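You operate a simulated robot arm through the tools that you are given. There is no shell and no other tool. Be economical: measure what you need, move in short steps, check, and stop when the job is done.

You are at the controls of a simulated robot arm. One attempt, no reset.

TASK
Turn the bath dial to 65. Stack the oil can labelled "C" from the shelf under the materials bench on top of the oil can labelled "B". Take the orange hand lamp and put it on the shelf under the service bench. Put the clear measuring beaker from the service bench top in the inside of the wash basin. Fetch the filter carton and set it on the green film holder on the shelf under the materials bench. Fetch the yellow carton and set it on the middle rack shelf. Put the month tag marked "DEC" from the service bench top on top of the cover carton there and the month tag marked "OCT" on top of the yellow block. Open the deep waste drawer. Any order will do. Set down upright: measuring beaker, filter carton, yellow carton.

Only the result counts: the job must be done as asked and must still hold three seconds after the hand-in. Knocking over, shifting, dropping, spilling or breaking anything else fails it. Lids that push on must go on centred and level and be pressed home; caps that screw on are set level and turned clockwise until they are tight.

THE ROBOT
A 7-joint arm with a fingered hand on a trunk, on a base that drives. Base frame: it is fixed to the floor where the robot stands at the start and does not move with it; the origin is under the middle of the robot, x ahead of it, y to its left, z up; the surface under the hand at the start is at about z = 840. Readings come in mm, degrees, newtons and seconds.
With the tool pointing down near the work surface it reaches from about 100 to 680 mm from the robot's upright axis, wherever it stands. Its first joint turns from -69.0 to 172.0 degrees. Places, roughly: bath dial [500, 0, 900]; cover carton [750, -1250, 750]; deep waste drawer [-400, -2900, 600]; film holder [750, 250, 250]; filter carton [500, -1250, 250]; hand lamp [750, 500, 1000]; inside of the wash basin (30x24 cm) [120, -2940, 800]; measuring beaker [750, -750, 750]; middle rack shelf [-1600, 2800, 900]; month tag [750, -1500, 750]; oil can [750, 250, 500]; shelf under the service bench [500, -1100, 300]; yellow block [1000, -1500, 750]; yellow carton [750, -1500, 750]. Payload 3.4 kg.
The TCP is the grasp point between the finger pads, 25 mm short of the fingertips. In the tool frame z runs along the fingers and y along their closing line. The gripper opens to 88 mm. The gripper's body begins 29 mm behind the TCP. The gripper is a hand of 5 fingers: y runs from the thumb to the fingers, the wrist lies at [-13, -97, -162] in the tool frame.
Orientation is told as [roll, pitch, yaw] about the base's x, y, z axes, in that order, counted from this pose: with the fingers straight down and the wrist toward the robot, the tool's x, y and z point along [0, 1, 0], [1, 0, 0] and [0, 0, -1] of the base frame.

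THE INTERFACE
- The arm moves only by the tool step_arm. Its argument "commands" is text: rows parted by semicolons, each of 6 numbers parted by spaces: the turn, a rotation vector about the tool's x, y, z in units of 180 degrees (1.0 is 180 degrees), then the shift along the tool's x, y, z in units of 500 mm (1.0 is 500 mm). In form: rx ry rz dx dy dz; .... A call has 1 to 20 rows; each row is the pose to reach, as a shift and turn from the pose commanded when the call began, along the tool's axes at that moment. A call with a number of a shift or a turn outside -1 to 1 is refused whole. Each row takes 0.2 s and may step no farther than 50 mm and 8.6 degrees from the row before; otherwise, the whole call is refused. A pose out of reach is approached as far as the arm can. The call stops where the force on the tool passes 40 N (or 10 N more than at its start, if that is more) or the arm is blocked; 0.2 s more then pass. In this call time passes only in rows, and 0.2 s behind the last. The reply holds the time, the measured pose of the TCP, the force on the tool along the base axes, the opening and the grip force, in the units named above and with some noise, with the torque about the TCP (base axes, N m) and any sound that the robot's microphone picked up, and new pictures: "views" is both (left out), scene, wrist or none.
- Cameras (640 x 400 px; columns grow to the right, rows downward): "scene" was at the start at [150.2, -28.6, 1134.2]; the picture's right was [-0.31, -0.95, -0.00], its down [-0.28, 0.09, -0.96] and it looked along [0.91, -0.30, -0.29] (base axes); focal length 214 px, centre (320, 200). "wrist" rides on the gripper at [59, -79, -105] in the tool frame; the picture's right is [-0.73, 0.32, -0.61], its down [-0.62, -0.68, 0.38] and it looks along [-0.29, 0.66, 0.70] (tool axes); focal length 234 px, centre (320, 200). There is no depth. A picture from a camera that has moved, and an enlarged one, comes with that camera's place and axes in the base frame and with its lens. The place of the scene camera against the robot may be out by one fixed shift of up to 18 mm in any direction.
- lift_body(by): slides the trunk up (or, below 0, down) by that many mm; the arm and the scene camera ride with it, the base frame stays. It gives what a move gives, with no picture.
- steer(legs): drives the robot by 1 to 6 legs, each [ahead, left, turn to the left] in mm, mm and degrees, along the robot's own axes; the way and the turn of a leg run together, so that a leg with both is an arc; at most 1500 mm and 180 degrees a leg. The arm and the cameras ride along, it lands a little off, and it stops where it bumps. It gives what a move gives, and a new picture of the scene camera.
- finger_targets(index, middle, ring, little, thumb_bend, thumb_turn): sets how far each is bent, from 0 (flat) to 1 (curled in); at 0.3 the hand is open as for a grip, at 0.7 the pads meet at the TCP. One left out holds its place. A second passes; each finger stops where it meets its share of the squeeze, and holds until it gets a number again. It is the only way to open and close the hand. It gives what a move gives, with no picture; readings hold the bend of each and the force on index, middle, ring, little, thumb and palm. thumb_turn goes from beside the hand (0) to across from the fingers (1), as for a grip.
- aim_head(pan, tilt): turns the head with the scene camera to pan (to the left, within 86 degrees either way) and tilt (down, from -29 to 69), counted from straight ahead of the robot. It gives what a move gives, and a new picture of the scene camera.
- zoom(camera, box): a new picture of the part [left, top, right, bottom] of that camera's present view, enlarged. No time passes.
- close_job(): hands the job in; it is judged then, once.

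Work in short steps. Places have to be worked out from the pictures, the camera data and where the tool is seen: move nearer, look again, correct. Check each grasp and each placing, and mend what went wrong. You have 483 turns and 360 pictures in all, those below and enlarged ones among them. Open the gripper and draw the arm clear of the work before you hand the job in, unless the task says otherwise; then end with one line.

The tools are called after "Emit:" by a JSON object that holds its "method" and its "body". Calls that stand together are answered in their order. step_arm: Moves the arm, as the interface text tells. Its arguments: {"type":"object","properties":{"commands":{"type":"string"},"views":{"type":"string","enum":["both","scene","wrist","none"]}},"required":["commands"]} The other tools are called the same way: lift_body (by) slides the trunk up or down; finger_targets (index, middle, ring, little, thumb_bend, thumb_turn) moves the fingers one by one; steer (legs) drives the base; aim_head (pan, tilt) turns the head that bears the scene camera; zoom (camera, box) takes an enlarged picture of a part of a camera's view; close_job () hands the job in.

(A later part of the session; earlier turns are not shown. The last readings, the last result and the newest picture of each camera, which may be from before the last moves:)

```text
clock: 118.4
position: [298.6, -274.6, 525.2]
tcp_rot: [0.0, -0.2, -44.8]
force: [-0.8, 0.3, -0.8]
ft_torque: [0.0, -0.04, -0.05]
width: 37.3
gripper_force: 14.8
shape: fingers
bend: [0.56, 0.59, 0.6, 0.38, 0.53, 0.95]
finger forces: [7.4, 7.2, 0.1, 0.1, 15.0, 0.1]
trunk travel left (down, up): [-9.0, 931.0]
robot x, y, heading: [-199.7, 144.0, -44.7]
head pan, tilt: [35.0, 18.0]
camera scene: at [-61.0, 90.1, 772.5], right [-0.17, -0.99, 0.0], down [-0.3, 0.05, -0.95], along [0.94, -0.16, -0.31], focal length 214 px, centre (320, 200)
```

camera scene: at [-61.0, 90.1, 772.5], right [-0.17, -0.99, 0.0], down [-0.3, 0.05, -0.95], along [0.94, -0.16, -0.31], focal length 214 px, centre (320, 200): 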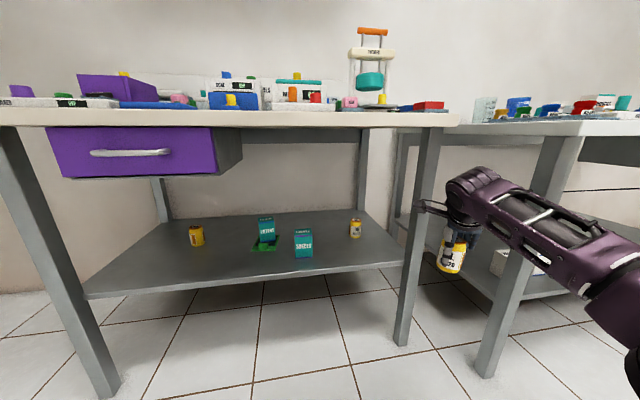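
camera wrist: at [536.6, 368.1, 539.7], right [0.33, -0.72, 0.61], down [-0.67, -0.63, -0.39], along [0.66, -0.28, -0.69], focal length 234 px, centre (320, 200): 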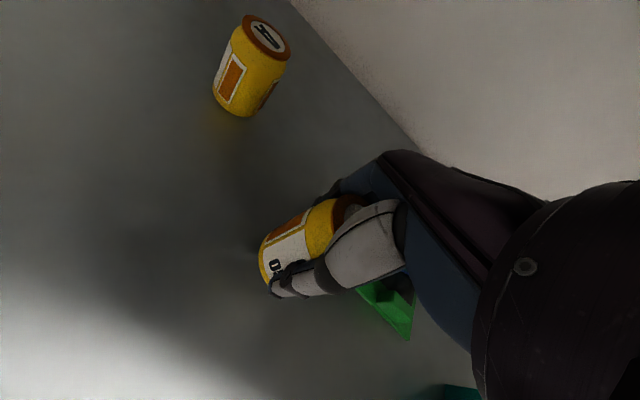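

Emit:
{"method": "steer", "body": {"legs": [[-50, 50, 0], [170, 170, 0]]}}

Emit:
{"method": "zoom", "body": {"camera": "wrist", "box": [0, 0, 640, 400]}}

```text
clock: 120.8
position: [539.8, -200.0, 524.8]
tcp_rot: [0.2, -0.2, -44.6]
force: [-0.1, -0.5, -1.5]
ft_torque: [-0.01, -0.01, 0.03]
width: 37.2
gripper_force: 15.0
shape: fingers
bend: [0.56, 0.59, 0.6, 0.38, 0.53, 0.95]
finger forces: [7.6, 7.2, 0.1, 0.0, 15.1, 0.1]
trunk travel left (down, up): [-9.0, 931.0]
robot x, y, heading: [42.4, 220.0, -44.7]
head pan, tilt: [35.0, 18.0]
camera scene: at [181.3, 164.0, 772.5], right [-0.17, -0.99, 0.0], down [-0.3, 0.05, -0.95], along [0.94, -0.16, -0.31], focal length 214 px, centre (320, 200)
```

scene: 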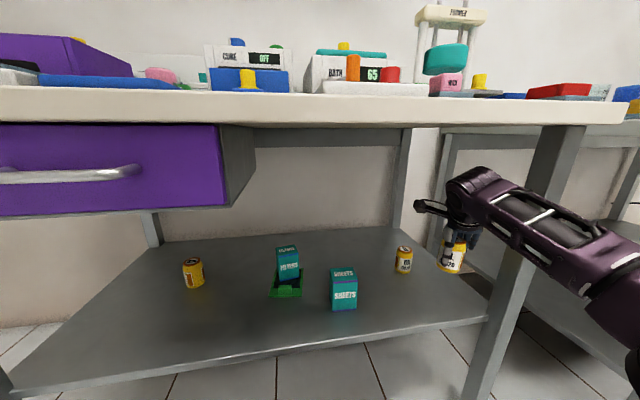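

```text
1.00 times, centred on (320, 200) of wrist (not enlarged: the box is as wide or as high as the picture)
camera zoom: at [525.4, -103.4, 630.1], right [-0.28, -0.74, 0.61], down [-0.92, 0.03, -0.39], along [0.27, -0.67, -0.69], focal length 234 px, centre (320, 200)
```

zoom: 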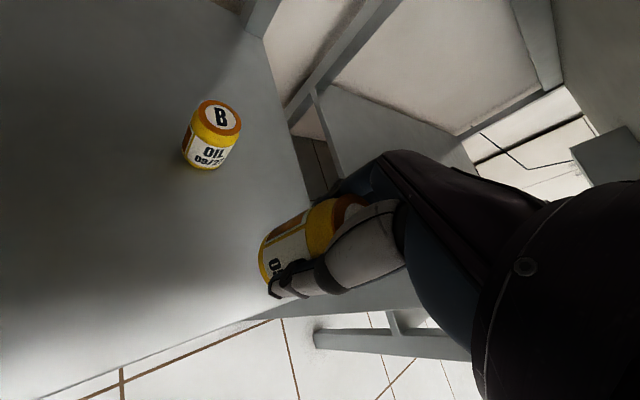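

Emit:
{"method": "steer", "body": {"legs": [[95, 103, 0]]}}

Emit:
{"method": "zoom", "body": {"camera": "wrist", "box": [0, 0, 640, 400]}}

```text
clock: 122.1
position: [680.4, -195.6, 524.7]
tcp_rot: [0.1, -0.2, -44.8]
force: [1.0, -0.3, -1.3]
ft_torque: [0.01, 0.01, 0.02]
width: 37.2
gripper_force: 15.0
shape: fingers
bend: [0.56, 0.59, 0.6, 0.38, 0.53, 0.95]
finger forces: [7.5, 7.2, 0.0, 0.1, 15.2, 0.0]
trunk travel left (down, up): [-9.0, 931.0]
robot x, y, heading: [178.8, 221.3, -44.8]
head pan, tilt: [35.0, 18.0]
camera scene: at [321.9, 169.8, 772.5], right [-0.17, -0.99, 0.0], down [-0.3, 0.05, -0.95], along [0.94, -0.16, -0.31], focal length 214 px, centre (320, 200)
```

scene: 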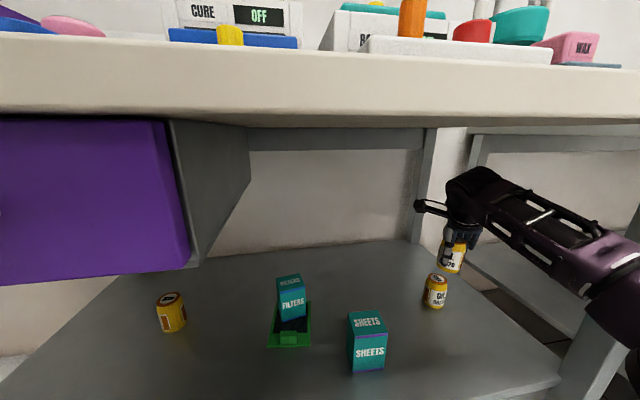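

```text
1.00 times, centred on (320, 200) of wrist (not enlarged: the box is as wide or as high as the picture)
camera zoom: at [665.3, -98.7, 630.1], right [-0.28, -0.74, 0.61], down [-0.92, 0.04, -0.39], along [0.26, -0.67, -0.69], focal length 234 px, centre (320, 200)
```

zoom: 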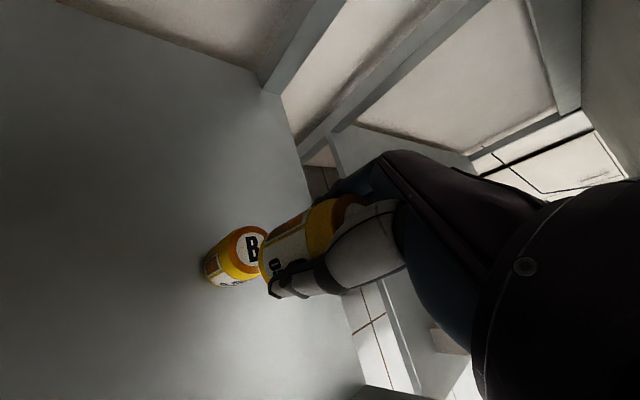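

Emit:
{"method": "step_arm", "body": {"commands": "0 0 0 .032 .019 .02;0 0 0 .032 .019 .06", "views": "both"}}

Emit:
{"method": "zoom", "body": {"camera": "scene", "box": [380, 220, 500, 330]}}

Emit:
{"method": "zoom", "body": {"camera": "wrist", "box": [180, 180, 360, 320]}}

```text
clock: 122.7
position: [698.8, -189.3, 494.5]
tcp_rot: [0.2, -0.2, -44.6]
force: [0.2, 0.4, -1.2]
ft_torque: [-0.01, 0.02, 0.02]
width: 37.1
gripper_force: 15.1
shape: fingers
bend: [0.56, 0.59, 0.6, 0.38, 0.53, 0.95]
finger forces: [7.5, 7.3, 0.0, 0.0, 15.0, 0.0]
trunk travel left (down, up): [-9.0, 931.0]
robot x, y, heading: [183.9, 217.2, -44.8]
head pan, tilt: [35.0, 18.0]
camera scene: at [321.9, 169.9, 772.5], right [-0.17, -0.99, 0.0], down [-0.3, 0.05, -0.95], along [0.94, -0.16, -0.31], focal length 214 px, centre (320, 200)
camera wrist: at [684.0, -92.7, 600.5], right [-0.28, -0.74, 0.61], down [-0.92, 0.04, -0.39], along [0.27, -0.67, -0.7], focal length 234 px, centre (320, 200)
```

scene: 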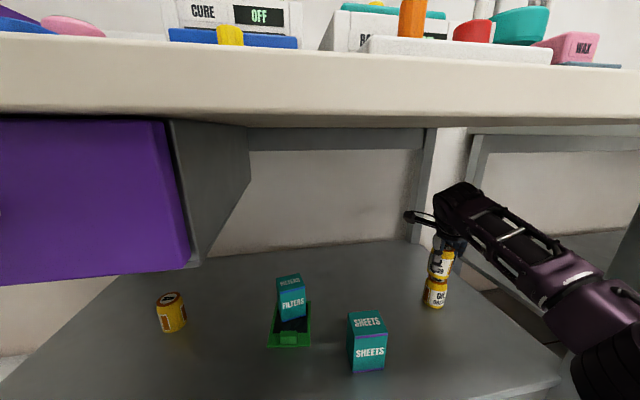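
wrist: 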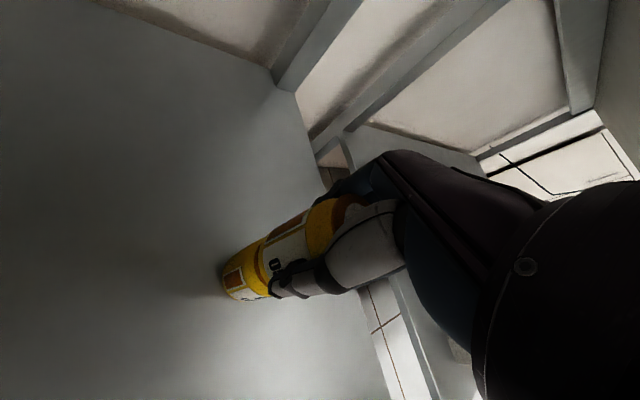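

```text
3.64 times, centred on (440, 275) of scene
camera zoom: at [321.9, 169.9, 772.5], right [-0.17, -0.99, 0.0], down [-0.3, 0.05, -0.95], along [0.94, -0.16, -0.31], focal length 780 px, centre (-116, -73)
```

zoom: 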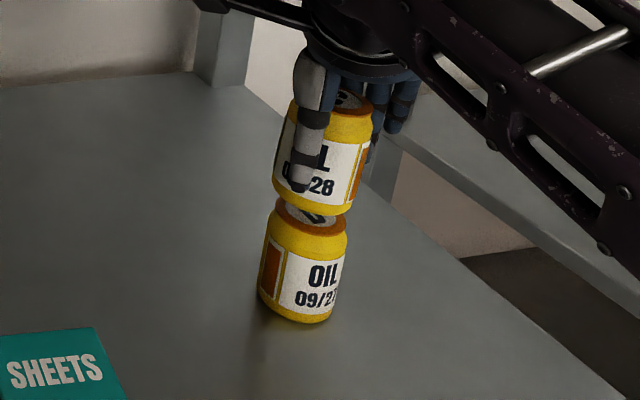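

```text
2.86 times, centred on (270, 250) of wrist
camera zoom: at [684.0, -92.7, 600.5], right [-0.28, -0.74, 0.61], down [-0.92, 0.04, -0.39], along [0.27, -0.67, -0.7], focal length 669 px, centre (463, 57)
```

zoom: 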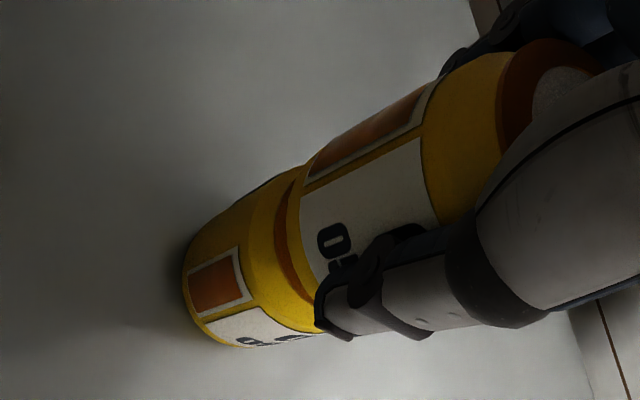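

Emit:
{"method": "step_arm", "body": {"commands": "0 0 0 0 0 .005;0 0 0 0 0 .010", "views": "none"}}

Emit:
{"method": "zoom", "body": {"camera": "scene", "box": [400, 230, 480, 320]}}

Emit:
{"method": "zoom", "body": {"camera": "wrist", "box": [200, 200, 320, 320]}}

```text
clock: 123.3
position: [699.0, -191.2, 489.0]
tcp_rot: [0.2, -0.2, -44.8]
force: [-0.1, 0.4, -0.7]
ft_torque: [-0.02, -0.01, -0.01]
width: 37.2
gripper_force: 15.1
shape: fingers
bend: [0.56, 0.59, 0.6, 0.38, 0.53, 0.95]
finger forces: [7.6, 7.2, 0.0, 0.0, 15.1, 0.0]
trunk travel left (down, up): [-9.0, 931.0]
robot x, y, heading: [179.7, 224.6, -45.0]
head pan, tilt: [35.0, 18.0]
```

```text
4.44 times, centred on (440, 275) of scene
camera zoom: at [321.9, 169.8, 772.5], right [-0.17, -0.99, 0.0], down [-0.3, 0.05, -0.95], along [0.94, -0.16, -0.31], focal length 953 px, centre (-213, -133)
```

zoom: 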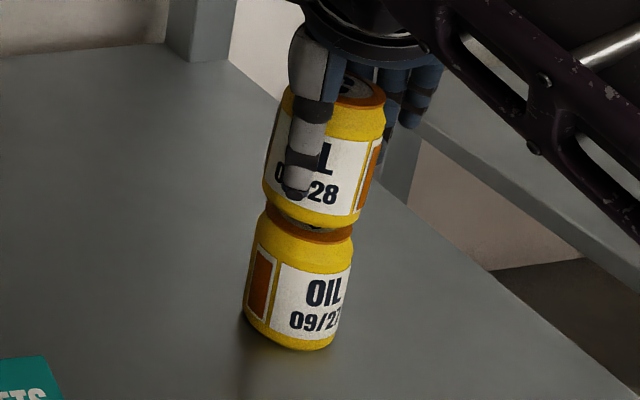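

```text
3.33 times, centred on (260, 260) of wrist
camera zoom: at [683.2, -93.6, 595.1], right [-0.29, -0.74, 0.61], down [-0.92, 0.04, -0.39], along [0.26, -0.67, -0.69], focal length 781 px, centre (520, 0)
```

zoom: 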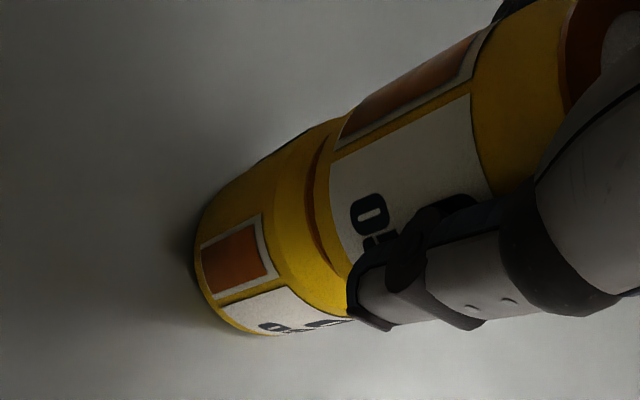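

Emit:
{"method": "step_arm", "body": {"commands": "0 0 0 0 0 .004;0 0 0 0 0 .007", "views": "none"}}

Emit:
{"method": "step_arm", "body": {"commands": "0 0 0 0 0 .004;0 0 0 0 0 .007", "views": "none"}}

Emit:
{"method": "zoom", "body": {"camera": "scene", "box": [400, 230, 480, 320]}}

```text
clock: 123.9
position: [698.6, -190.4, 485.2]
tcp_rot: [0.2, -0.1, -44.8]
force: [-0.4, 0.5, -1.6]
ft_torque: [-0.01, 0.02, 0.0]
width: 37.2
gripper_force: 15.0
shape: fingers
bend: [0.56, 0.59, 0.6, 0.38, 0.53, 0.95]
finger forces: [7.5, 7.3, 0.1, 0.1, 14.9, 0.1]
trunk travel left (down, up): [-9.0, 931.0]
robot x, y, heading: [186.6, 222.6, -44.8]
head pan, tilt: [35.0, 18.0]
```

```text
clock: 124.5
position: [699.0, -190.7, 483.0]
tcp_rot: [0.2, -0.2, -44.8]
force: [-0.5, -0.4, -1.8]
ft_torque: [0.03, -0.01, -0.01]
width: 36.9
gripper_force: 14.8
shape: fingers
bend: [0.56, 0.59, 0.6, 0.38, 0.53, 0.95]
finger forces: [7.5, 7.2, 0.0, 0.1, 15.0, 0.1]
trunk travel left (down, up): [-9.0, 931.0]
robot x, y, heading: [183.0, 222.9, -44.8]
head pan, tilt: [35.0, 18.0]
```

```text
4.44 times, centred on (440, 275) of scene
camera zoom: at [321.9, 169.8, 772.5], right [-0.17, -0.99, 0.0], down [-0.3, 0.05, -0.95], along [0.94, -0.16, -0.31], focal length 953 px, centre (-213, -133)
```

zoom: 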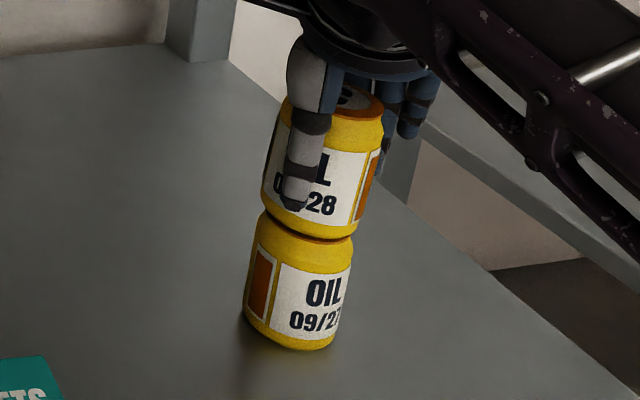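

Emit:
{"method": "step_arm", "body": {"commands": "0 0 0 0 0 .003;0 0 0 0 0 .006", "views": "none"}}

Emit:
{"method": "step_arm", "body": {"commands": "0 0 0 0 0 .003;0 0 0 0 0 .005", "views": "none"}}

Emit:
{"method": "zoom", "body": {"camera": "wrist", "box": [200, 200, 320, 320]}}

```text
clock: 125.1
position: [697.7, -191.5, 480.3]
tcp_rot: [0.2, -0.2, -44.7]
force: [-0.8, 0.0, -1.0]
ft_torque: [0.02, 0.03, -0.01]
width: 37.2
gripper_force: 14.4
shape: fingers
bend: [0.56, 0.59, 0.6, 0.38, 0.53, 0.95]
finger forces: [7.5, 7.2, 0.1, 0.1, 15.1, 0.1]
trunk travel left (down, up): [-9.0, 931.0]
robot x, y, heading: [183.5, 220.7, -45.1]
head pan, tilt: [35.0, 18.0]
```

```text
clock: 125.7
position: [698.6, -191.0, 477.9]
tcp_rot: [0.2, -0.1, -44.8]
force: [0.1, 0.3, 1.7]
ft_torque: [-0.06, 0.01, -0.01]
width: 37.2
gripper_force: 15.6
shape: fingers
bend: [0.56, 0.59, 0.6, 0.38, 0.53, 0.95]
finger forces: [7.6, 7.6, 0.1, 0.1, 15.6, 0.0]
trunk travel left (down, up): [-9.0, 931.0]
robot x, y, heading: [182.3, 219.3, -44.8]
head pan, tilt: [35.0, 18.0]
```

```text
3.33 times, centred on (260, 260) of wrist
camera zoom: at [683.4, -94.2, 583.8], right [-0.29, -0.74, 0.61], down [-0.92, 0.04, -0.39], along [0.27, -0.67, -0.69], focal length 781 px, centre (520, 0)
```

zoom: 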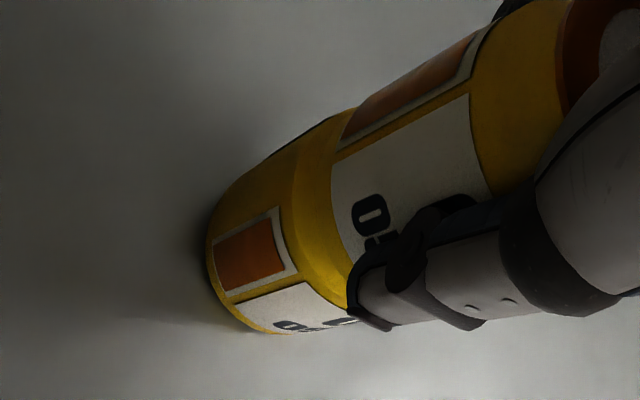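

Emit:
{"method": "step_arm", "body": {"commands": "0 0 0 0 0 .003", "views": "none"}}

Emit:
{"method": "zoom", "body": {"camera": "scene", "box": [400, 230, 480, 320]}}

```text
clock: 126.1
position: [698.3, -191.6, 477.8]
tcp_rot: [0.2, -0.3, -44.8]
force: [0.3, 0.2, 4.9]
ft_torque: [-0.09, -0.08, 0.04]
width: 37.1
gripper_force: 16.3
shape: fingers
bend: [0.56, 0.59, 0.6, 0.38, 0.53, 0.95]
finger forces: [7.7, 7.9, 0.0, 0.0, 16.3, 0.0]
trunk travel left (down, up): [-9.0, 931.0]
robot x, y, heading: [183.2, 221.0, -44.9]
head pan, tilt: [35.0, 18.0]
```

```text
4.44 times, centred on (440, 275) of scene
camera zoom: at [321.3, 170.3, 772.7], right [-0.17, -0.99, 0.0], down [-0.3, 0.05, -0.95], along [0.94, -0.16, -0.31], focal length 953 px, centre (-213, -133)
```

zoom: 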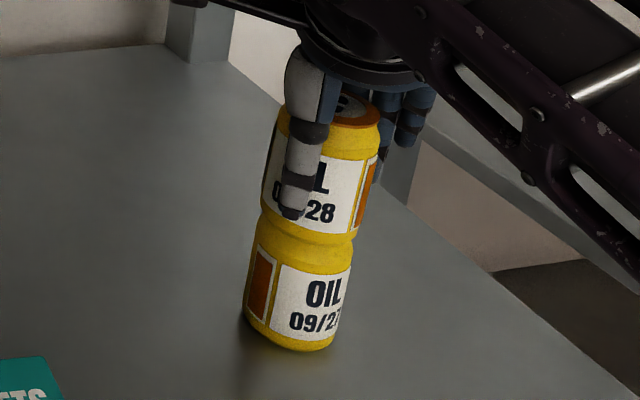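

Emit:
{"method": "finger_targets", "body": {"index": 0.4, "middle": 0.4, "ring": 0.38, "thumb_bend": 0.38}}

Emit:
{"method": "zoom", "body": {"camera": "scene", "box": [400, 230, 480, 320]}}

```text
clock: 127.1
position: [697.5, -190.8, 476.4]
tcp_rot: [0.2, -0.3, -44.8]
force: [-0.6, 0.2, 0.8]
ft_torque: [-0.01, 0.0, 0.03]
width: 65.2
gripper_force: 0.1
shape: fingers
bend: [0.4, 0.4, 0.38, 0.38, 0.38, 0.97]
finger forces: [0.0, 0.0, 0.1, 0.0, 0.0, 0.0]
trunk travel left (down, up): [-9.0, 931.0]
robot x, y, heading: [181.6, 219.3, -44.7]
head pan, tilt: [35.0, 18.0]
```

```text
4.44 times, centred on (440, 275) of scene
camera zoom: at [321.8, 169.9, 772.5], right [-0.17, -0.99, 0.0], down [-0.3, 0.05, -0.95], along [0.94, -0.16, -0.31], focal length 953 px, centre (-213, -133)
```

zoom: 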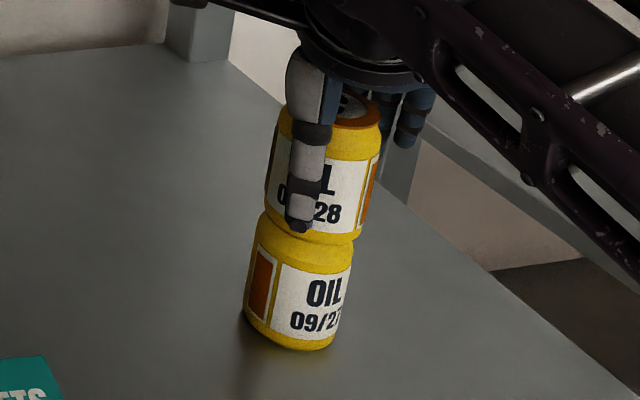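

Released and standing. I rise clear and check.

Emit:
{"method": "step_arm", "body": {"commands": "0 0 0 0 0 -.04;0 0 0 0 0 -.1;0 0 0 0 0 -.16;0 0 0 0 0 -.19", "views": "both"}}

Emit:
{"method": "zoom", "body": {"camera": "scene", "box": [380, 220, 500, 330]}}

```text
clock: 128.1
position: [694.9, -190.6, 569.7]
tcp_rot: [0.2, -0.1, -44.8]
force: [-0.6, 0.0, -0.3]
ft_torque: [-0.01, 0.04, 0.02]
width: 65.8
gripper_force: 0.1
shape: fingers
bend: [0.4, 0.4, 0.38, 0.38, 0.38, 0.97]
finger forces: [0.1, 0.0, 0.0, 0.0, 0.1, 0.0]
trunk travel left (down, up): [-9.0, 931.0]
robot x, y, heading: [185.6, 220.8, -44.7]
head pan, tilt: [35.0, 18.0]
camera scene: at [321.8, 169.8, 772.5], right [-0.17, -0.99, 0.0], down [-0.3, 0.05, -0.95], along [0.94, -0.16, -0.31], focal length 214 px, centre (320, 200)
camera wrist: at [681.0, -93.2, 675.9], right [-0.28, -0.74, 0.61], down [-0.92, 0.04, -0.39], along [0.26, -0.67, -0.7], focal length 234 px, centre (320, 200)
```

scene: 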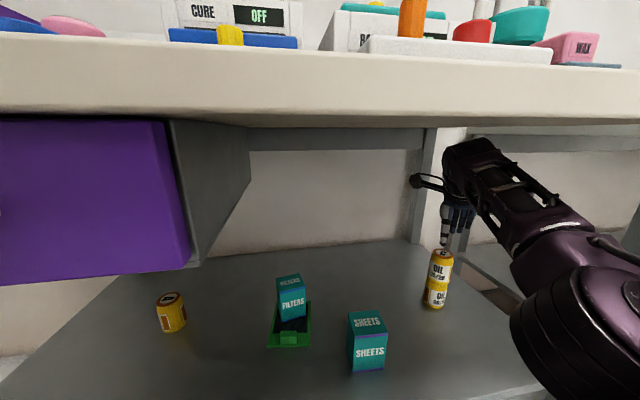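
wrist: 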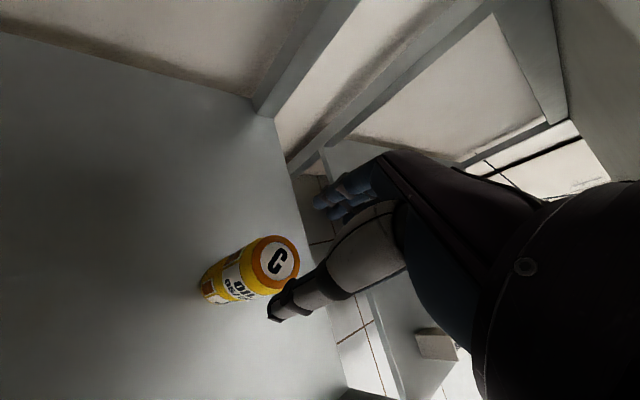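

```text
3.64 times, centred on (440, 275) of scene
camera zoom: at [321.8, 169.8, 772.5], right [-0.17, -0.99, 0.0], down [-0.3, 0.05, -0.95], along [0.94, -0.16, -0.31], focal length 780 px, centre (-116, -73)
```

zoom: 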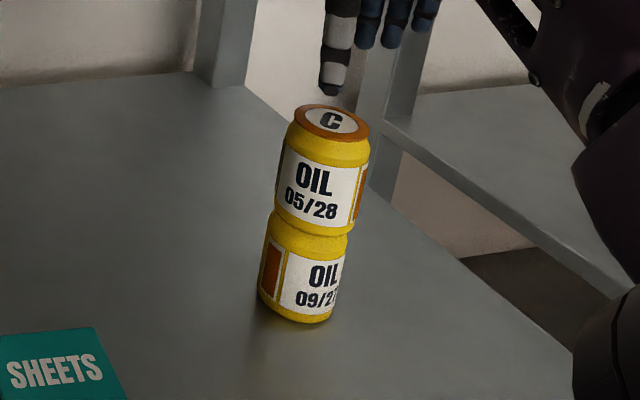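

Emit:
{"method": "steer", "body": {"legs": [[-320, -320, 0]]}}

Emit:
{"method": "lift_body", "body": {"by": 360}}

Emit:
{"method": "steer", "body": {"legs": [[0, 0, 45], [0, -1180, 0]]}}

Emit:
{"method": "aim_head", "body": {"pan": 0, "tilt": 32}}

```text
clock: 130.8
position: [242.6, -191.1, 570.7]
tcp_rot: [0.2, -0.2, -44.6]
force: [-0.5, -0.4, -0.9]
ft_torque: [-0.01, 0.04, 0.03]
width: 65.0
gripper_force: 0.0
shape: fingers
bend: [0.4, 0.4, 0.38, 0.38, 0.38, 0.97]
finger forces: [0.0, 0.0, 0.0, 0.1, 0.1, 0.1]
trunk travel left (down, up): [-9.0, 931.0]
robot x, y, heading: [-271.4, 216.0, -44.9]
head pan, tilt: [35.0, 18.0]
camera scene: at [-133.1, 167.8, 772.5], right [-0.17, -0.99, 0.0], down [-0.3, 0.05, -0.95], along [0.94, -0.16, -0.31], focal length 214 px, centre (320, 200)
```

scene: 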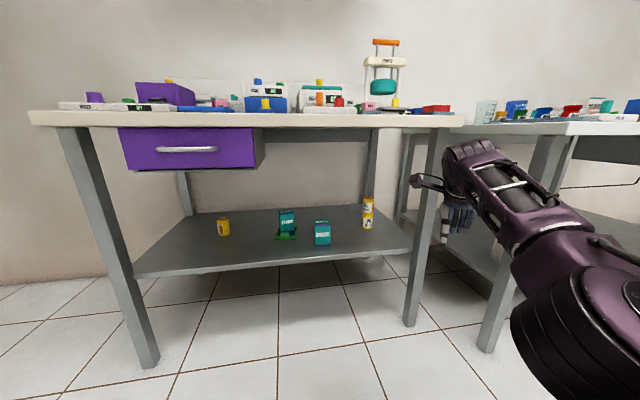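

```text
clock: 134.3
position: [241.0, -189.5, 930.7]
tcp_rot: [0.1, -0.3, -44.6]
force: [0.3, -1.1, 0.4]
ft_torque: [0.0, 0.01, -0.01]
width: 65.4
gripper_force: 0.1
shape: fingers
bend: [0.4, 0.4, 0.38, 0.38, 0.38, 0.97]
finger forces: [0.1, 0.0, 0.0, 0.0, 0.0, 0.0]
trunk travel left (down, up): [-369.0, 571.0]
robot x, y, heading: [-272.1, 216.2, -44.8]
head pan, tilt: [35.0, 18.0]
```

```text
clock: 142.4
position: [407.9, -863.8, 929.7]
tcp_rot: [0.2, -0.2, 1.5]
force: [-0.1, 0.0, 0.1]
ft_torque: [0.03, 0.02, 0.0]
width: 65.1
gripper_force: 0.0
shape: fingers
bend: [0.4, 0.4, 0.38, 0.38, 0.38, 0.97]
finger forces: [0.0, 0.0, 0.1, 0.0, 0.1, 0.0]
trunk travel left (down, up): [-369.0, 571.0]
robot x, y, heading: [-247.1, -955.3, 1.3]
head pan, tilt: [35.0, 18.0]
camera scene: at [-106.7, -896.2, 1132.5], right [0.6, -0.8, 0.0], down [-0.25, -0.18, -0.95], along [0.76, 0.57, -0.31], focal length 214 px, centre (320, 200)
```

scene: 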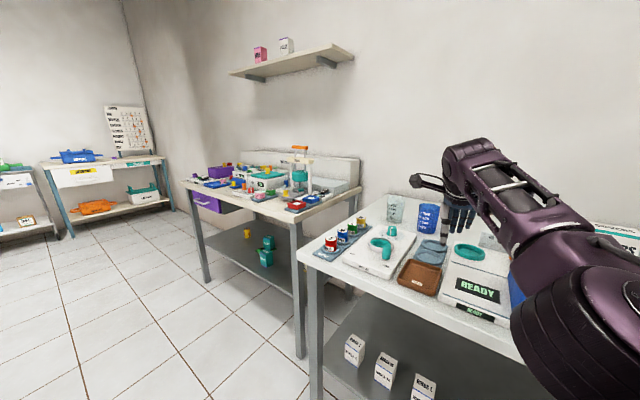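

```text
clock: 143.4
position: [407.8, -864.3, 930.8]
tcp_rot: [0.3, -0.2, 1.6]
force: [-0.2, 0.2, 0.8]
ft_torque: [0.03, -0.02, -0.03]
width: 65.4
gripper_force: 0.1
shape: fingers
bend: [0.4, 0.4, 0.38, 0.38, 0.38, 0.97]
finger forces: [0.0, 0.1, 0.0, 0.0, 0.1, 0.1]
trunk travel left (down, up): [-369.0, 571.0]
robot x, y, heading: [-242.5, -951.9, 1.6]
head pan, tilt: [0.0, 32.0]
camera scene: at [-92.1, -949.1, 1110.1], right [0.03, -1.0, 0.0], down [-0.53, -0.02, -0.85], along [0.85, 0.02, -0.53], focal length 214 px, centre (320, 200)
```

scene: 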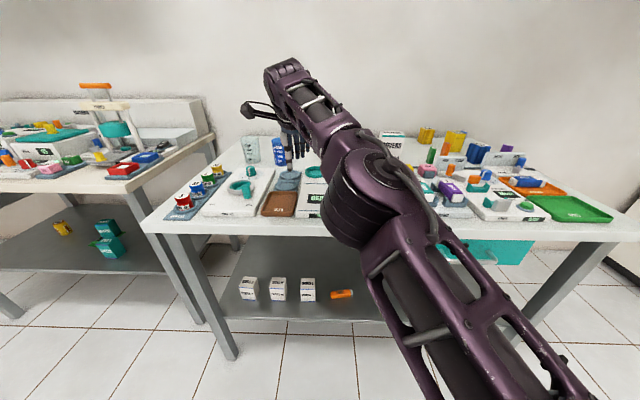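

Emit:
{"method": "step_arm", "body": {"commands": "0 0 0 0 0 -.08;0 0 0 0 0 -.16;0 0 0 0 -.05 -.24;0 0 0 -.02 -.12 -.28;0 0 0 -.05 -.19 -.28;0 0 0 -.08 -.26 -.28;0 0 0 -.12 -.33 -.28;0 0 0 -.17 -.4 -.28", "views": "scene"}}

Emit:
{"method": "zoom", "body": {"camera": "scene", "box": [140, 120, 360, 250]}}

Emit:
{"method": "zoom", "body": {"camera": "scene", "box": [360, 100, 640, 240]}}

```text
clock: 145.2
position: [207.0, -956.4, 1067.9]
tcp_rot: [0.3, -0.2, 1.6]
force: [-0.4, -0.7, -0.4]
ft_torque: [0.01, -0.02, 0.05]
width: 65.2
gripper_force: 0.0
shape: fingers
bend: [0.4, 0.4, 0.38, 0.38, 0.38, 0.98]
finger forces: [0.1, 0.0, 0.0, 0.0, 0.0, 0.1]
out of reach, approached as far as the arm can: row 1, 2, 3, 4
trunk travel left (down, up): [-369.0, 571.0]
robot x, y, heading: [-243.9, -952.9, 1.8]
head pan, tilt: [0.0, 32.0]
camera scene: at [-93.2, -950.2, 1110.2], right [0.03, -1.0, 0.0], down [-0.53, -0.01, -0.85], along [0.85, 0.02, -0.53], focal length 214 px, centre (320, 200)
```

scene: 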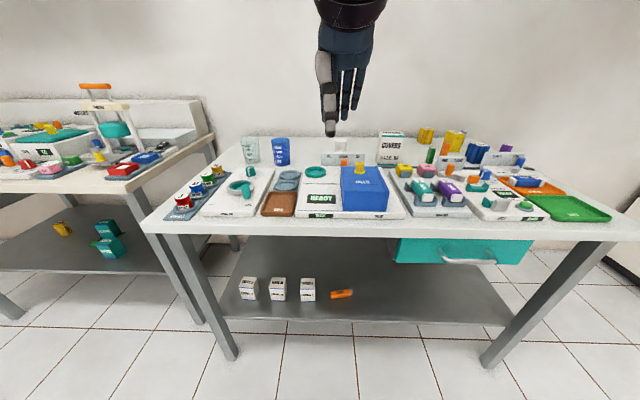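

```text
2.91 times, centred on (250, 185) of scene
camera zoom: at [-93.2, -950.2, 1110.2], right [0.03, -1.0, 0.0], down [-0.53, -0.01, -0.85], along [0.85, 0.02, -0.53], focal length 624 px, centre (524, 244)
```

zoom: 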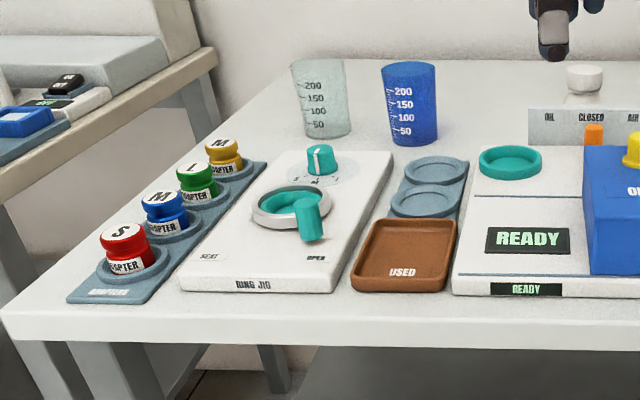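

```text
2.29 times, centred on (500, 170) of scene
camera zoom: at [-93.2, -950.2, 1110.2], right [0.03, -1.0, 0.0], down [-0.53, -0.01, -0.85], along [0.85, 0.02, -0.53], focal length 490 px, centre (-91, 269)
```

zoom: 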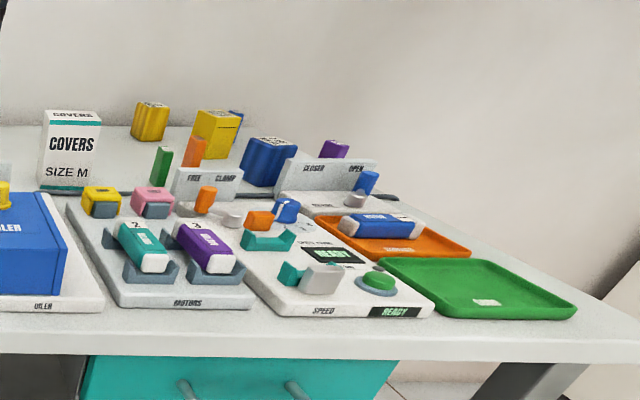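

Emit:
{"method": "steer", "body": {"legs": [[304, 150, -1.7]]}}

Emit:
{"method": "step_arm", "body": {"commands": "0 0 0 .04 .06 .0;0 0 0 .1 .1 .0;0 0 0 .17 .16 .02;0 0 0 .25 .22 .06;0 0 0 .28 .28 .1", "views": "both"}}

```text
clock: 147.4
position: [514.3, -815.7, 1066.1]
tcp_rot: [0.3, -0.2, -0.2]
force: [-0.4, 0.2, 0.6]
ft_torque: [-0.02, -0.01, -0.02]
width: 65.4
gripper_force: 0.1
shape: fingers
bend: [0.4, 0.4, 0.38, 0.38, 0.38, 0.98]
finger forces: [0.1, 0.0, 0.1, 0.0, 0.0, 0.0]
trunk travel left (down, up): [-369.0, 571.0]
robot x, y, heading: [61.5, -803.2, -0.3]
head pan, tilt: [0.0, 32.0]
camera scene: at [215.1, -800.1, 1110.0], right [0.0, -1.0, 0.0], down [-0.53, 0.0, -0.85], along [0.85, 0.0, -0.53], focal length 214 px, centre (320, 200)
```

scene: 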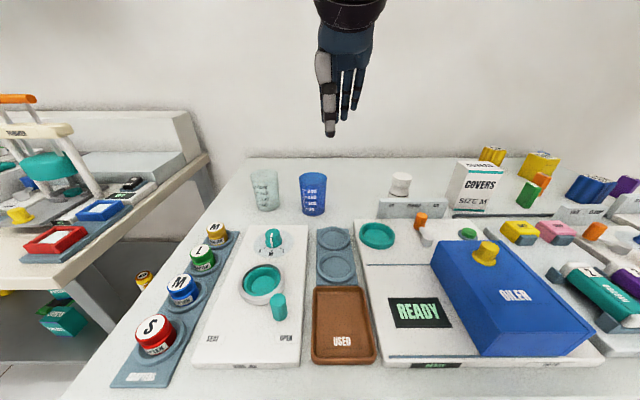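

```text
refused: row 4 steps farther than a row can; nothing moved
```

Emit:
{"method": "step_arm", "body": {"commands": "0 0 0 .054 .058 .015;0 0 0 .108 .116 .03;0 0 0 .16 .174 .045;0 0 0 .214 .232 .06;0 0 0 .268 .29 .08;0 0 0 .31 .34 .1", "views": "both"}}

```text
clock: 148.8
position: [656.1, -702.0, 1016.5]
tcp_rot: [1.9, -0.2, -1.6]
force: [0.0, 0.5, 0.4]
ft_torque: [-0.03, -0.04, 0.0]
width: 65.2
gripper_force: 0.1
shape: fingers
bend: [0.4, 0.4, 0.38, 0.38, 0.38, 0.98]
finger forces: [0.0, 0.0, 0.0, 0.0, 0.1, 0.0]
out of reach, approached as far as the arm can: row 5, 6
trunk travel left (down, up): [-369.0, 571.0]
robot x, y, heading: [60.6, -803.0, -0.2]
head pan, tilt: [0.0, 32.0]
camera scene: at [213.8, -799.8, 1110.2], right [0.0, -1.0, 0.0], down [-0.53, 0.0, -0.85], along [0.85, 0.0, -0.53], focal length 214 px, centre (320, 200)
camera wrist: at [577.9, -645.0, 1123.9], right [0.3, -0.75, 0.58], down [-0.7, -0.59, -0.41], along [0.65, -0.29, -0.7], focal length 234 px, centre (320, 200)
```

scene: 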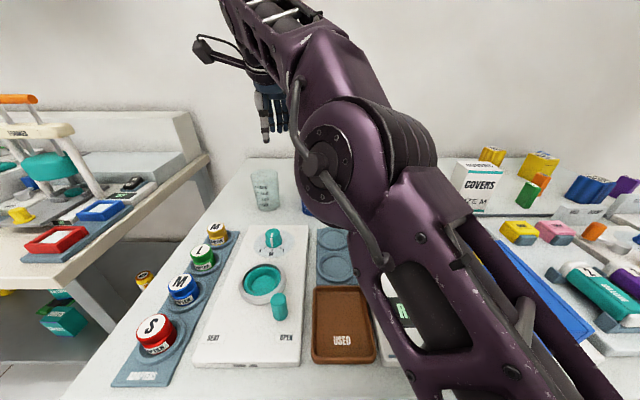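
wrist: 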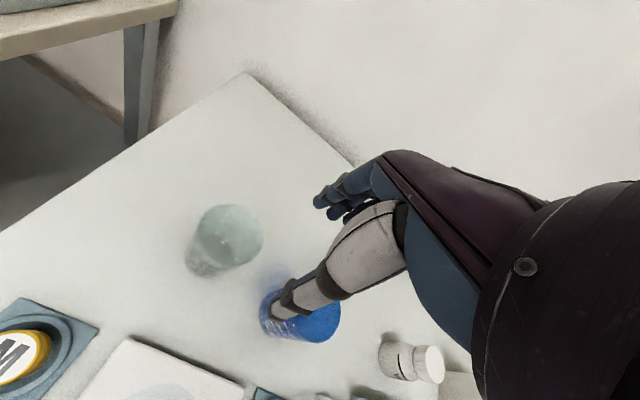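

Emit:
{"method": "steer", "body": {"legs": [[50, 40, 0]]}}

Emit:
{"method": "step_arm", "body": {"commands": "0 0 0 0 0 0.0;0 0 0 .01 -.02 .02;0 0 0 .01 -.04 .04", "views": "wrist"}}

```text
clock: 149.8
position: [707.8, -661.1, 1011.3]
tcp_rot: [1.4, 0.1, -1.7]
force: [-0.6, 0.9, -0.1]
ft_torque: [0.02, -0.03, 0.0]
width: 65.4
gripper_force: 0.1
shape: fingers
bend: [0.4, 0.4, 0.38, 0.38, 0.38, 0.98]
finger forces: [0.0, 0.1, 0.1, 0.0, 0.0, 0.0]
trunk travel left (down, up): [-369.0, 571.0]
robot x, y, heading: [110.9, -757.4, -0.2]
head pan, tilt: [0.0, 32.0]
camera scene: at [266.5, -759.0, 1109.9], right [0.0, -1.0, 0.0], down [-0.53, 0.0, -0.85], along [0.85, 0.0, -0.53], focal length 214 px, centre (320, 200)
```

scene: 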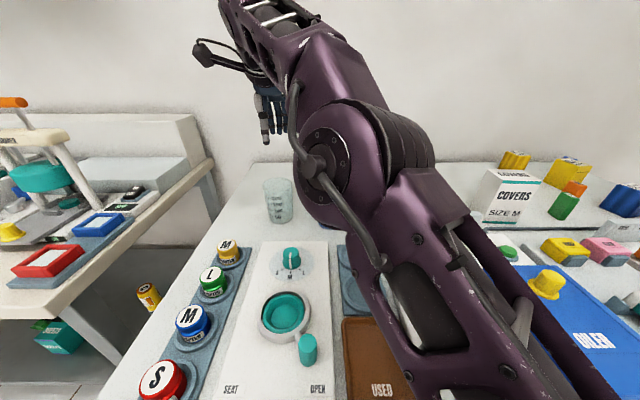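

```text
clock: 150.6
position: [687.8, -654.3, 994.5]
tcp_rot: [1.4, 0.0, -1.7]
force: [0.1, -0.2, 0.4]
ft_torque: [0.0, 0.01, -0.01]
width: 65.3
gripper_force: 0.0
shape: fingers
bend: [0.4, 0.4, 0.38, 0.38, 0.38, 0.98]
finger forces: [0.0, 0.1, 0.1, 0.1, 0.1, 0.1]
trunk travel left (down, up): [-369.0, 571.0]
robot x, y, heading: [114.1, -761.3, -0.3]
head pan, tilt: [0.0, 32.0]
camera wrist: at [610.4, -596.1, 1100.6], right [0.3, -0.75, 0.59], down [-0.7, -0.59, -0.4], along [0.65, -0.29, -0.7], focal length 234 px, centre (320, 200)
```

wrist: 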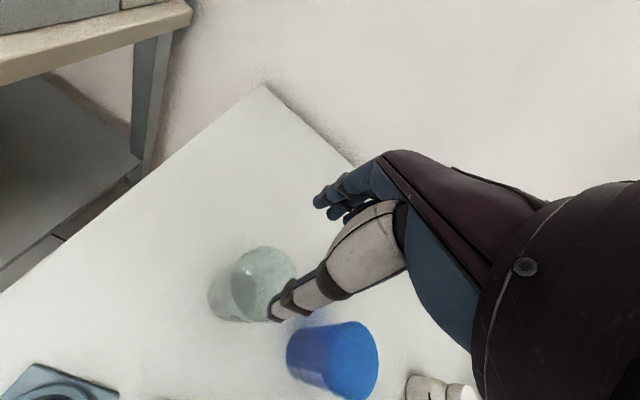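

Emit:
{"method": "finger_targets", "body": {"index": 0.28, "middle": 0.28, "ring": 0.28, "little": 0.28, "thumb_bend": 0.28}}

Emit:
{"method": "step_arm", "body": {"commands": "0 0 0 -.012 -.013 .05;0 0 0 -.012 -.013 .12", "views": "both"}}

Emit:
{"method": "zoom", "body": {"camera": "wrist", "box": [200, 180, 360, 320]}}

```text
clock: 151.6
position: [688.7, -654.1, 992.6]
tcp_rot: [1.5, 0.1, -1.8]
force: [0.7, 0.4, 0.4]
ft_torque: [-0.02, 0.02, 0.02]
width: 88.1
gripper_force: 0.0
shape: fingers
bend: [0.28, 0.28, 0.28, 0.28, 0.28, 0.98]
finger forces: [0.0, 0.0, 0.0, 0.0, 0.1, 0.0]
trunk travel left (down, up): [-369.0, 571.0]
robot x, y, heading: [113.2, -760.1, -0.4]
head pan, tilt: [0.0, 32.0]
```

```text
clock: 152.2
position: [683.4, -659.5, 930.4]
tcp_rot: [1.4, 0.1, -1.8]
force: [0.5, 0.0, 0.3]
ft_torque: [0.01, 0.0, 0.0]
width: 88.4
gripper_force: 0.0
shape: fingers
bend: [0.28, 0.28, 0.28, 0.28, 0.28, 0.98]
finger forces: [0.0, 0.1, 0.0, 0.0, 0.0, 0.0]
trunk travel left (down, up): [-369.0, 571.0]
robot x, y, heading: [119.6, -762.4, -0.1]
head pan, tilt: [0.0, 32.0]
camera scene: at [266.4, -759.7, 1110.0], right [0.0, -1.0, 0.0], down [-0.53, 0.0, -0.85], along [0.85, 0.0, -0.53], focal length 214 px, centre (320, 200)
camera wrist: at [605.3, -602.2, 1038.1], right [0.3, -0.75, 0.59], down [-0.7, -0.59, -0.4], along [0.65, -0.29, -0.7], focal length 234 px, centre (320, 200)
```

scene: 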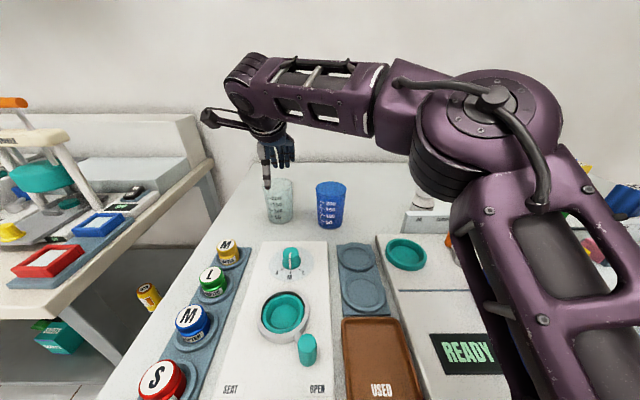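
wrist: 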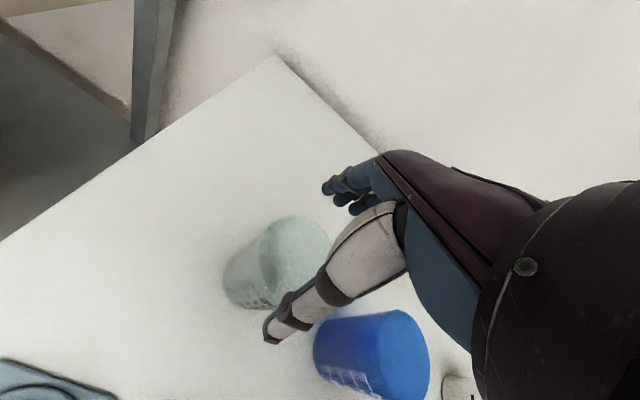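

```text
2.86 times, centred on (280, 250) of wrist
camera zoom: at [605.3, -602.2, 1038.1], right [0.3, -0.75, 0.59], down [-0.7, -0.59, -0.4], along [0.65, -0.29, -0.7], focal length 669 px, centre (434, 57)
```

zoom: 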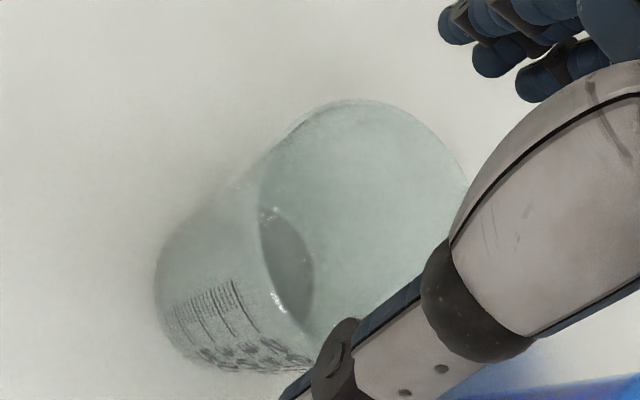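

Emit:
{"method": "step_arm", "body": {"commands": "0 0 0 -.002 0 .05;0 0 0 -.002 0 .1;0 0 0 -.002 0 .14", "views": "wrist"}}

Emit:
{"method": "zoom", "body": {"camera": "scene", "box": [200, 120, 340, 240]}}

```text
clock: 153.0
position: [678.9, -660.1, 866.4]
tcp_rot: [1.5, -0.3, -1.7]
force: [-0.3, 2.7, 15.6]
ft_torque: [0.0, -0.03, -0.01]
width: 94.9
gripper_force: 7.4
shape: fingers
bend: [0.26, 0.28, 0.28, 0.28, 0.28, 0.97]
finger forces: [8.5, 0.0, 0.0, 0.0, 7.5, 0.0]
trunk travel left (down, up): [-369.0, 571.0]
robot x, y, heading: [115.1, -761.6, -0.0]
head pan, tilt: [0.0, 32.0]
camera wrist: at [601.8, -601.5, 972.9], right [0.3, -0.75, 0.59], down [-0.7, -0.59, -0.4], along [0.65, -0.29, -0.7], focal length 234 px, centre (320, 200)
```

wrist: 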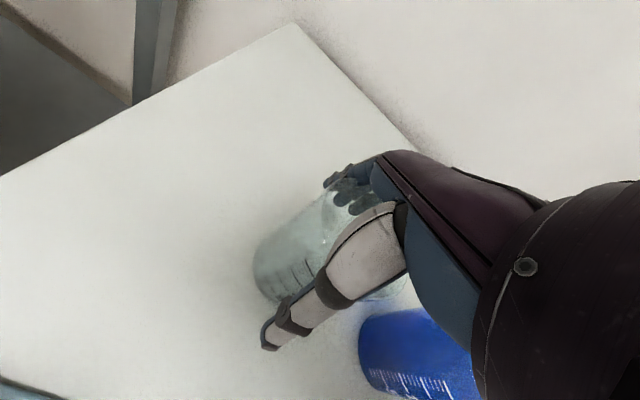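

```text
3.33 times, centred on (270, 180) of scene
camera zoom: at [263.4, -759.5, 1110.8], right [0.0, -1.0, 0.0], down [-0.53, 0.0, -0.85], along [0.85, 0.0, -0.53], focal length 715 px, centre (487, 267)
```

zoom: 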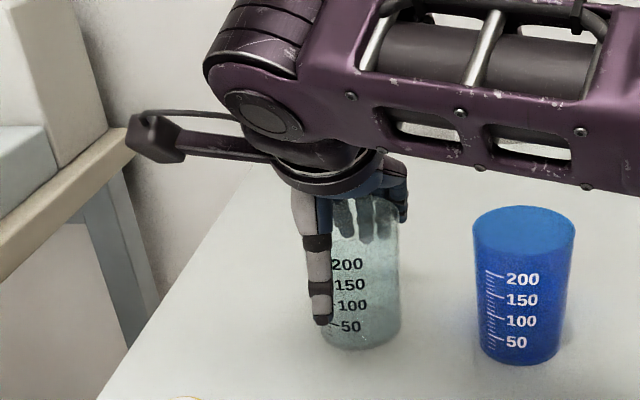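

Emit:
{"method": "step_arm", "body": {"commands": "0 0 0 0 0.002 -.012;0 0 0 0 0.006 -.022", "views": "none"}}

Emit:
{"method": "zoom", "body": {"camera": "wrist", "box": [220, 140, 420, 320]}}

```text
clock: 153.6
position: [683.9, -659.5, 873.0]
tcp_rot: [1.3, 0.1, -1.8]
force: [0.2, -0.4, -0.3]
ft_torque: [-0.02, -0.02, 0.0]
width: 88.9
gripper_force: 0.0
shape: fingers
bend: [0.28, 0.28, 0.28, 0.28, 0.28, 0.97]
finger forces: [0.0, 0.0, 0.0, 0.0, 0.0, 0.0]
trunk travel left (down, up): [-369.0, 571.0]
robot x, y, heading: [114.6, -762.8, -0.1]
head pan, tilt: [0.0, 32.0]
```

```text
2.22 times, centred on (320, 230) of wrist
camera zoom: at [606.9, -601.3, 980.6], right [0.3, -0.75, 0.59], down [-0.7, -0.59, -0.4], along [0.65, -0.29, -0.7], focal length 520 px, centre (320, 133)
```

zoom: 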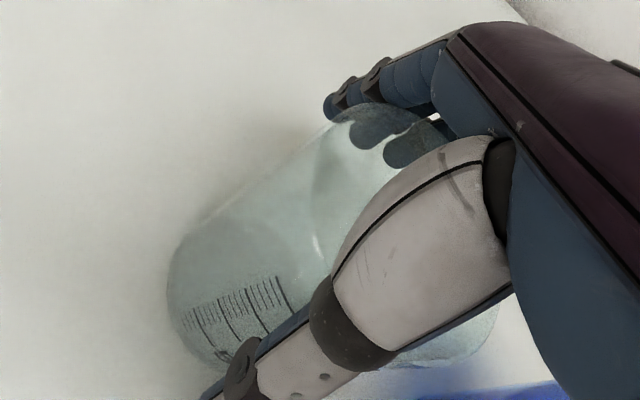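

Emit:
{"method": "finger_targets", "body": {"index": 0.5, "middle": 0.5, "ring": 0.5, "little": 0.4, "thumb_bend": 0.5}}

Emit:
{"method": "step_arm", "body": {"commands": "0 0 0 0 0 -.03;0 0 0 0 0 -.06", "views": "wrist"}}

Emit:
{"method": "zoom", "body": {"camera": "scene", "box": [200, 120, 340, 240]}}

```text
clock: 154.6
position: [683.6, -659.6, 874.5]
tcp_rot: [1.3, 0.1, -1.7]
force: [0.5, 0.6, 2.2]
ft_torque: [-0.02, -0.13, 0.0]
width: 58.6
gripper_force: 14.0
shape: fingers
bend: [0.42, 0.46, 0.46, 0.4, 0.46, 0.97]
finger forces: [8.5, 3.1, 2.4, 0.0, 14.4, 0.0]
trunk travel left (down, up): [-369.0, 571.0]
robot x, y, heading: [115.1, -758.8, -0.2]
head pan, tilt: [0.0, 32.0]
```

```text
clock: 155.2
position: [684.1, -659.3, 903.7]
tcp_rot: [1.3, 0.2, -1.7]
force: [0.7, 0.6, 0.7]
ft_torque: [0.0, -0.02, 0.01]
width: 57.7
gripper_force: 12.6
shape: fingers
bend: [0.43, 0.46, 0.47, 0.4, 0.46, 0.97]
finger forces: [7.6, 2.8, 2.2, 0.1, 13.2, 0.0]
trunk travel left (down, up): [-369.0, 571.0]
robot x, y, heading: [113.0, -759.0, -0.4]
head pan, tilt: [0.0, 32.0]
camera wrist: at [606.9, -601.1, 1011.0], right [0.3, -0.75, 0.59], down [-0.7, -0.59, -0.4], along [0.65, -0.29, -0.7], focal length 234 px, centre (320, 200)
```

wrist: 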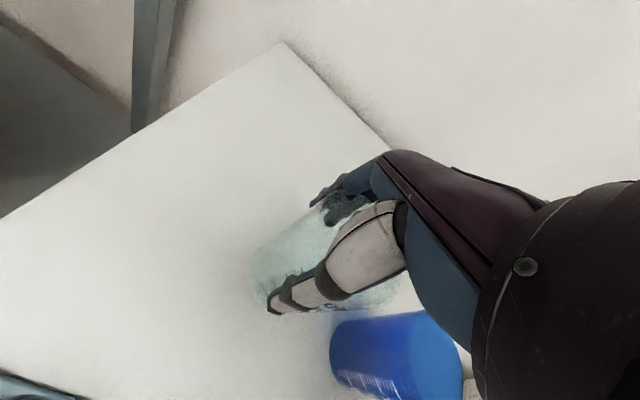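

```text
3.33 times, centred on (270, 180) of scene
camera zoom: at [265.6, -759.6, 1110.1], right [0.0, -1.0, 0.0], down [-0.53, 0.0, -0.85], along [0.85, 0.0, -0.53], focal length 715 px, centre (487, 267)
```

zoom: 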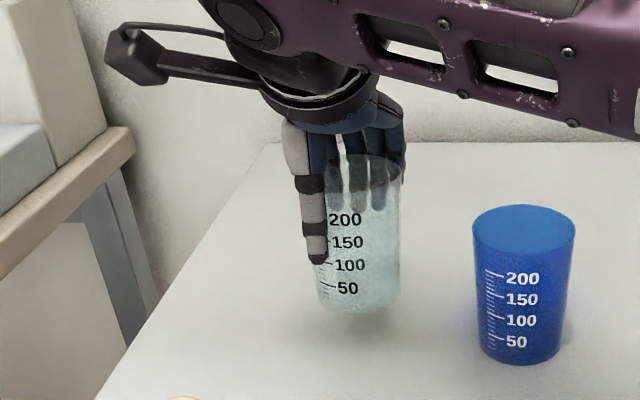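

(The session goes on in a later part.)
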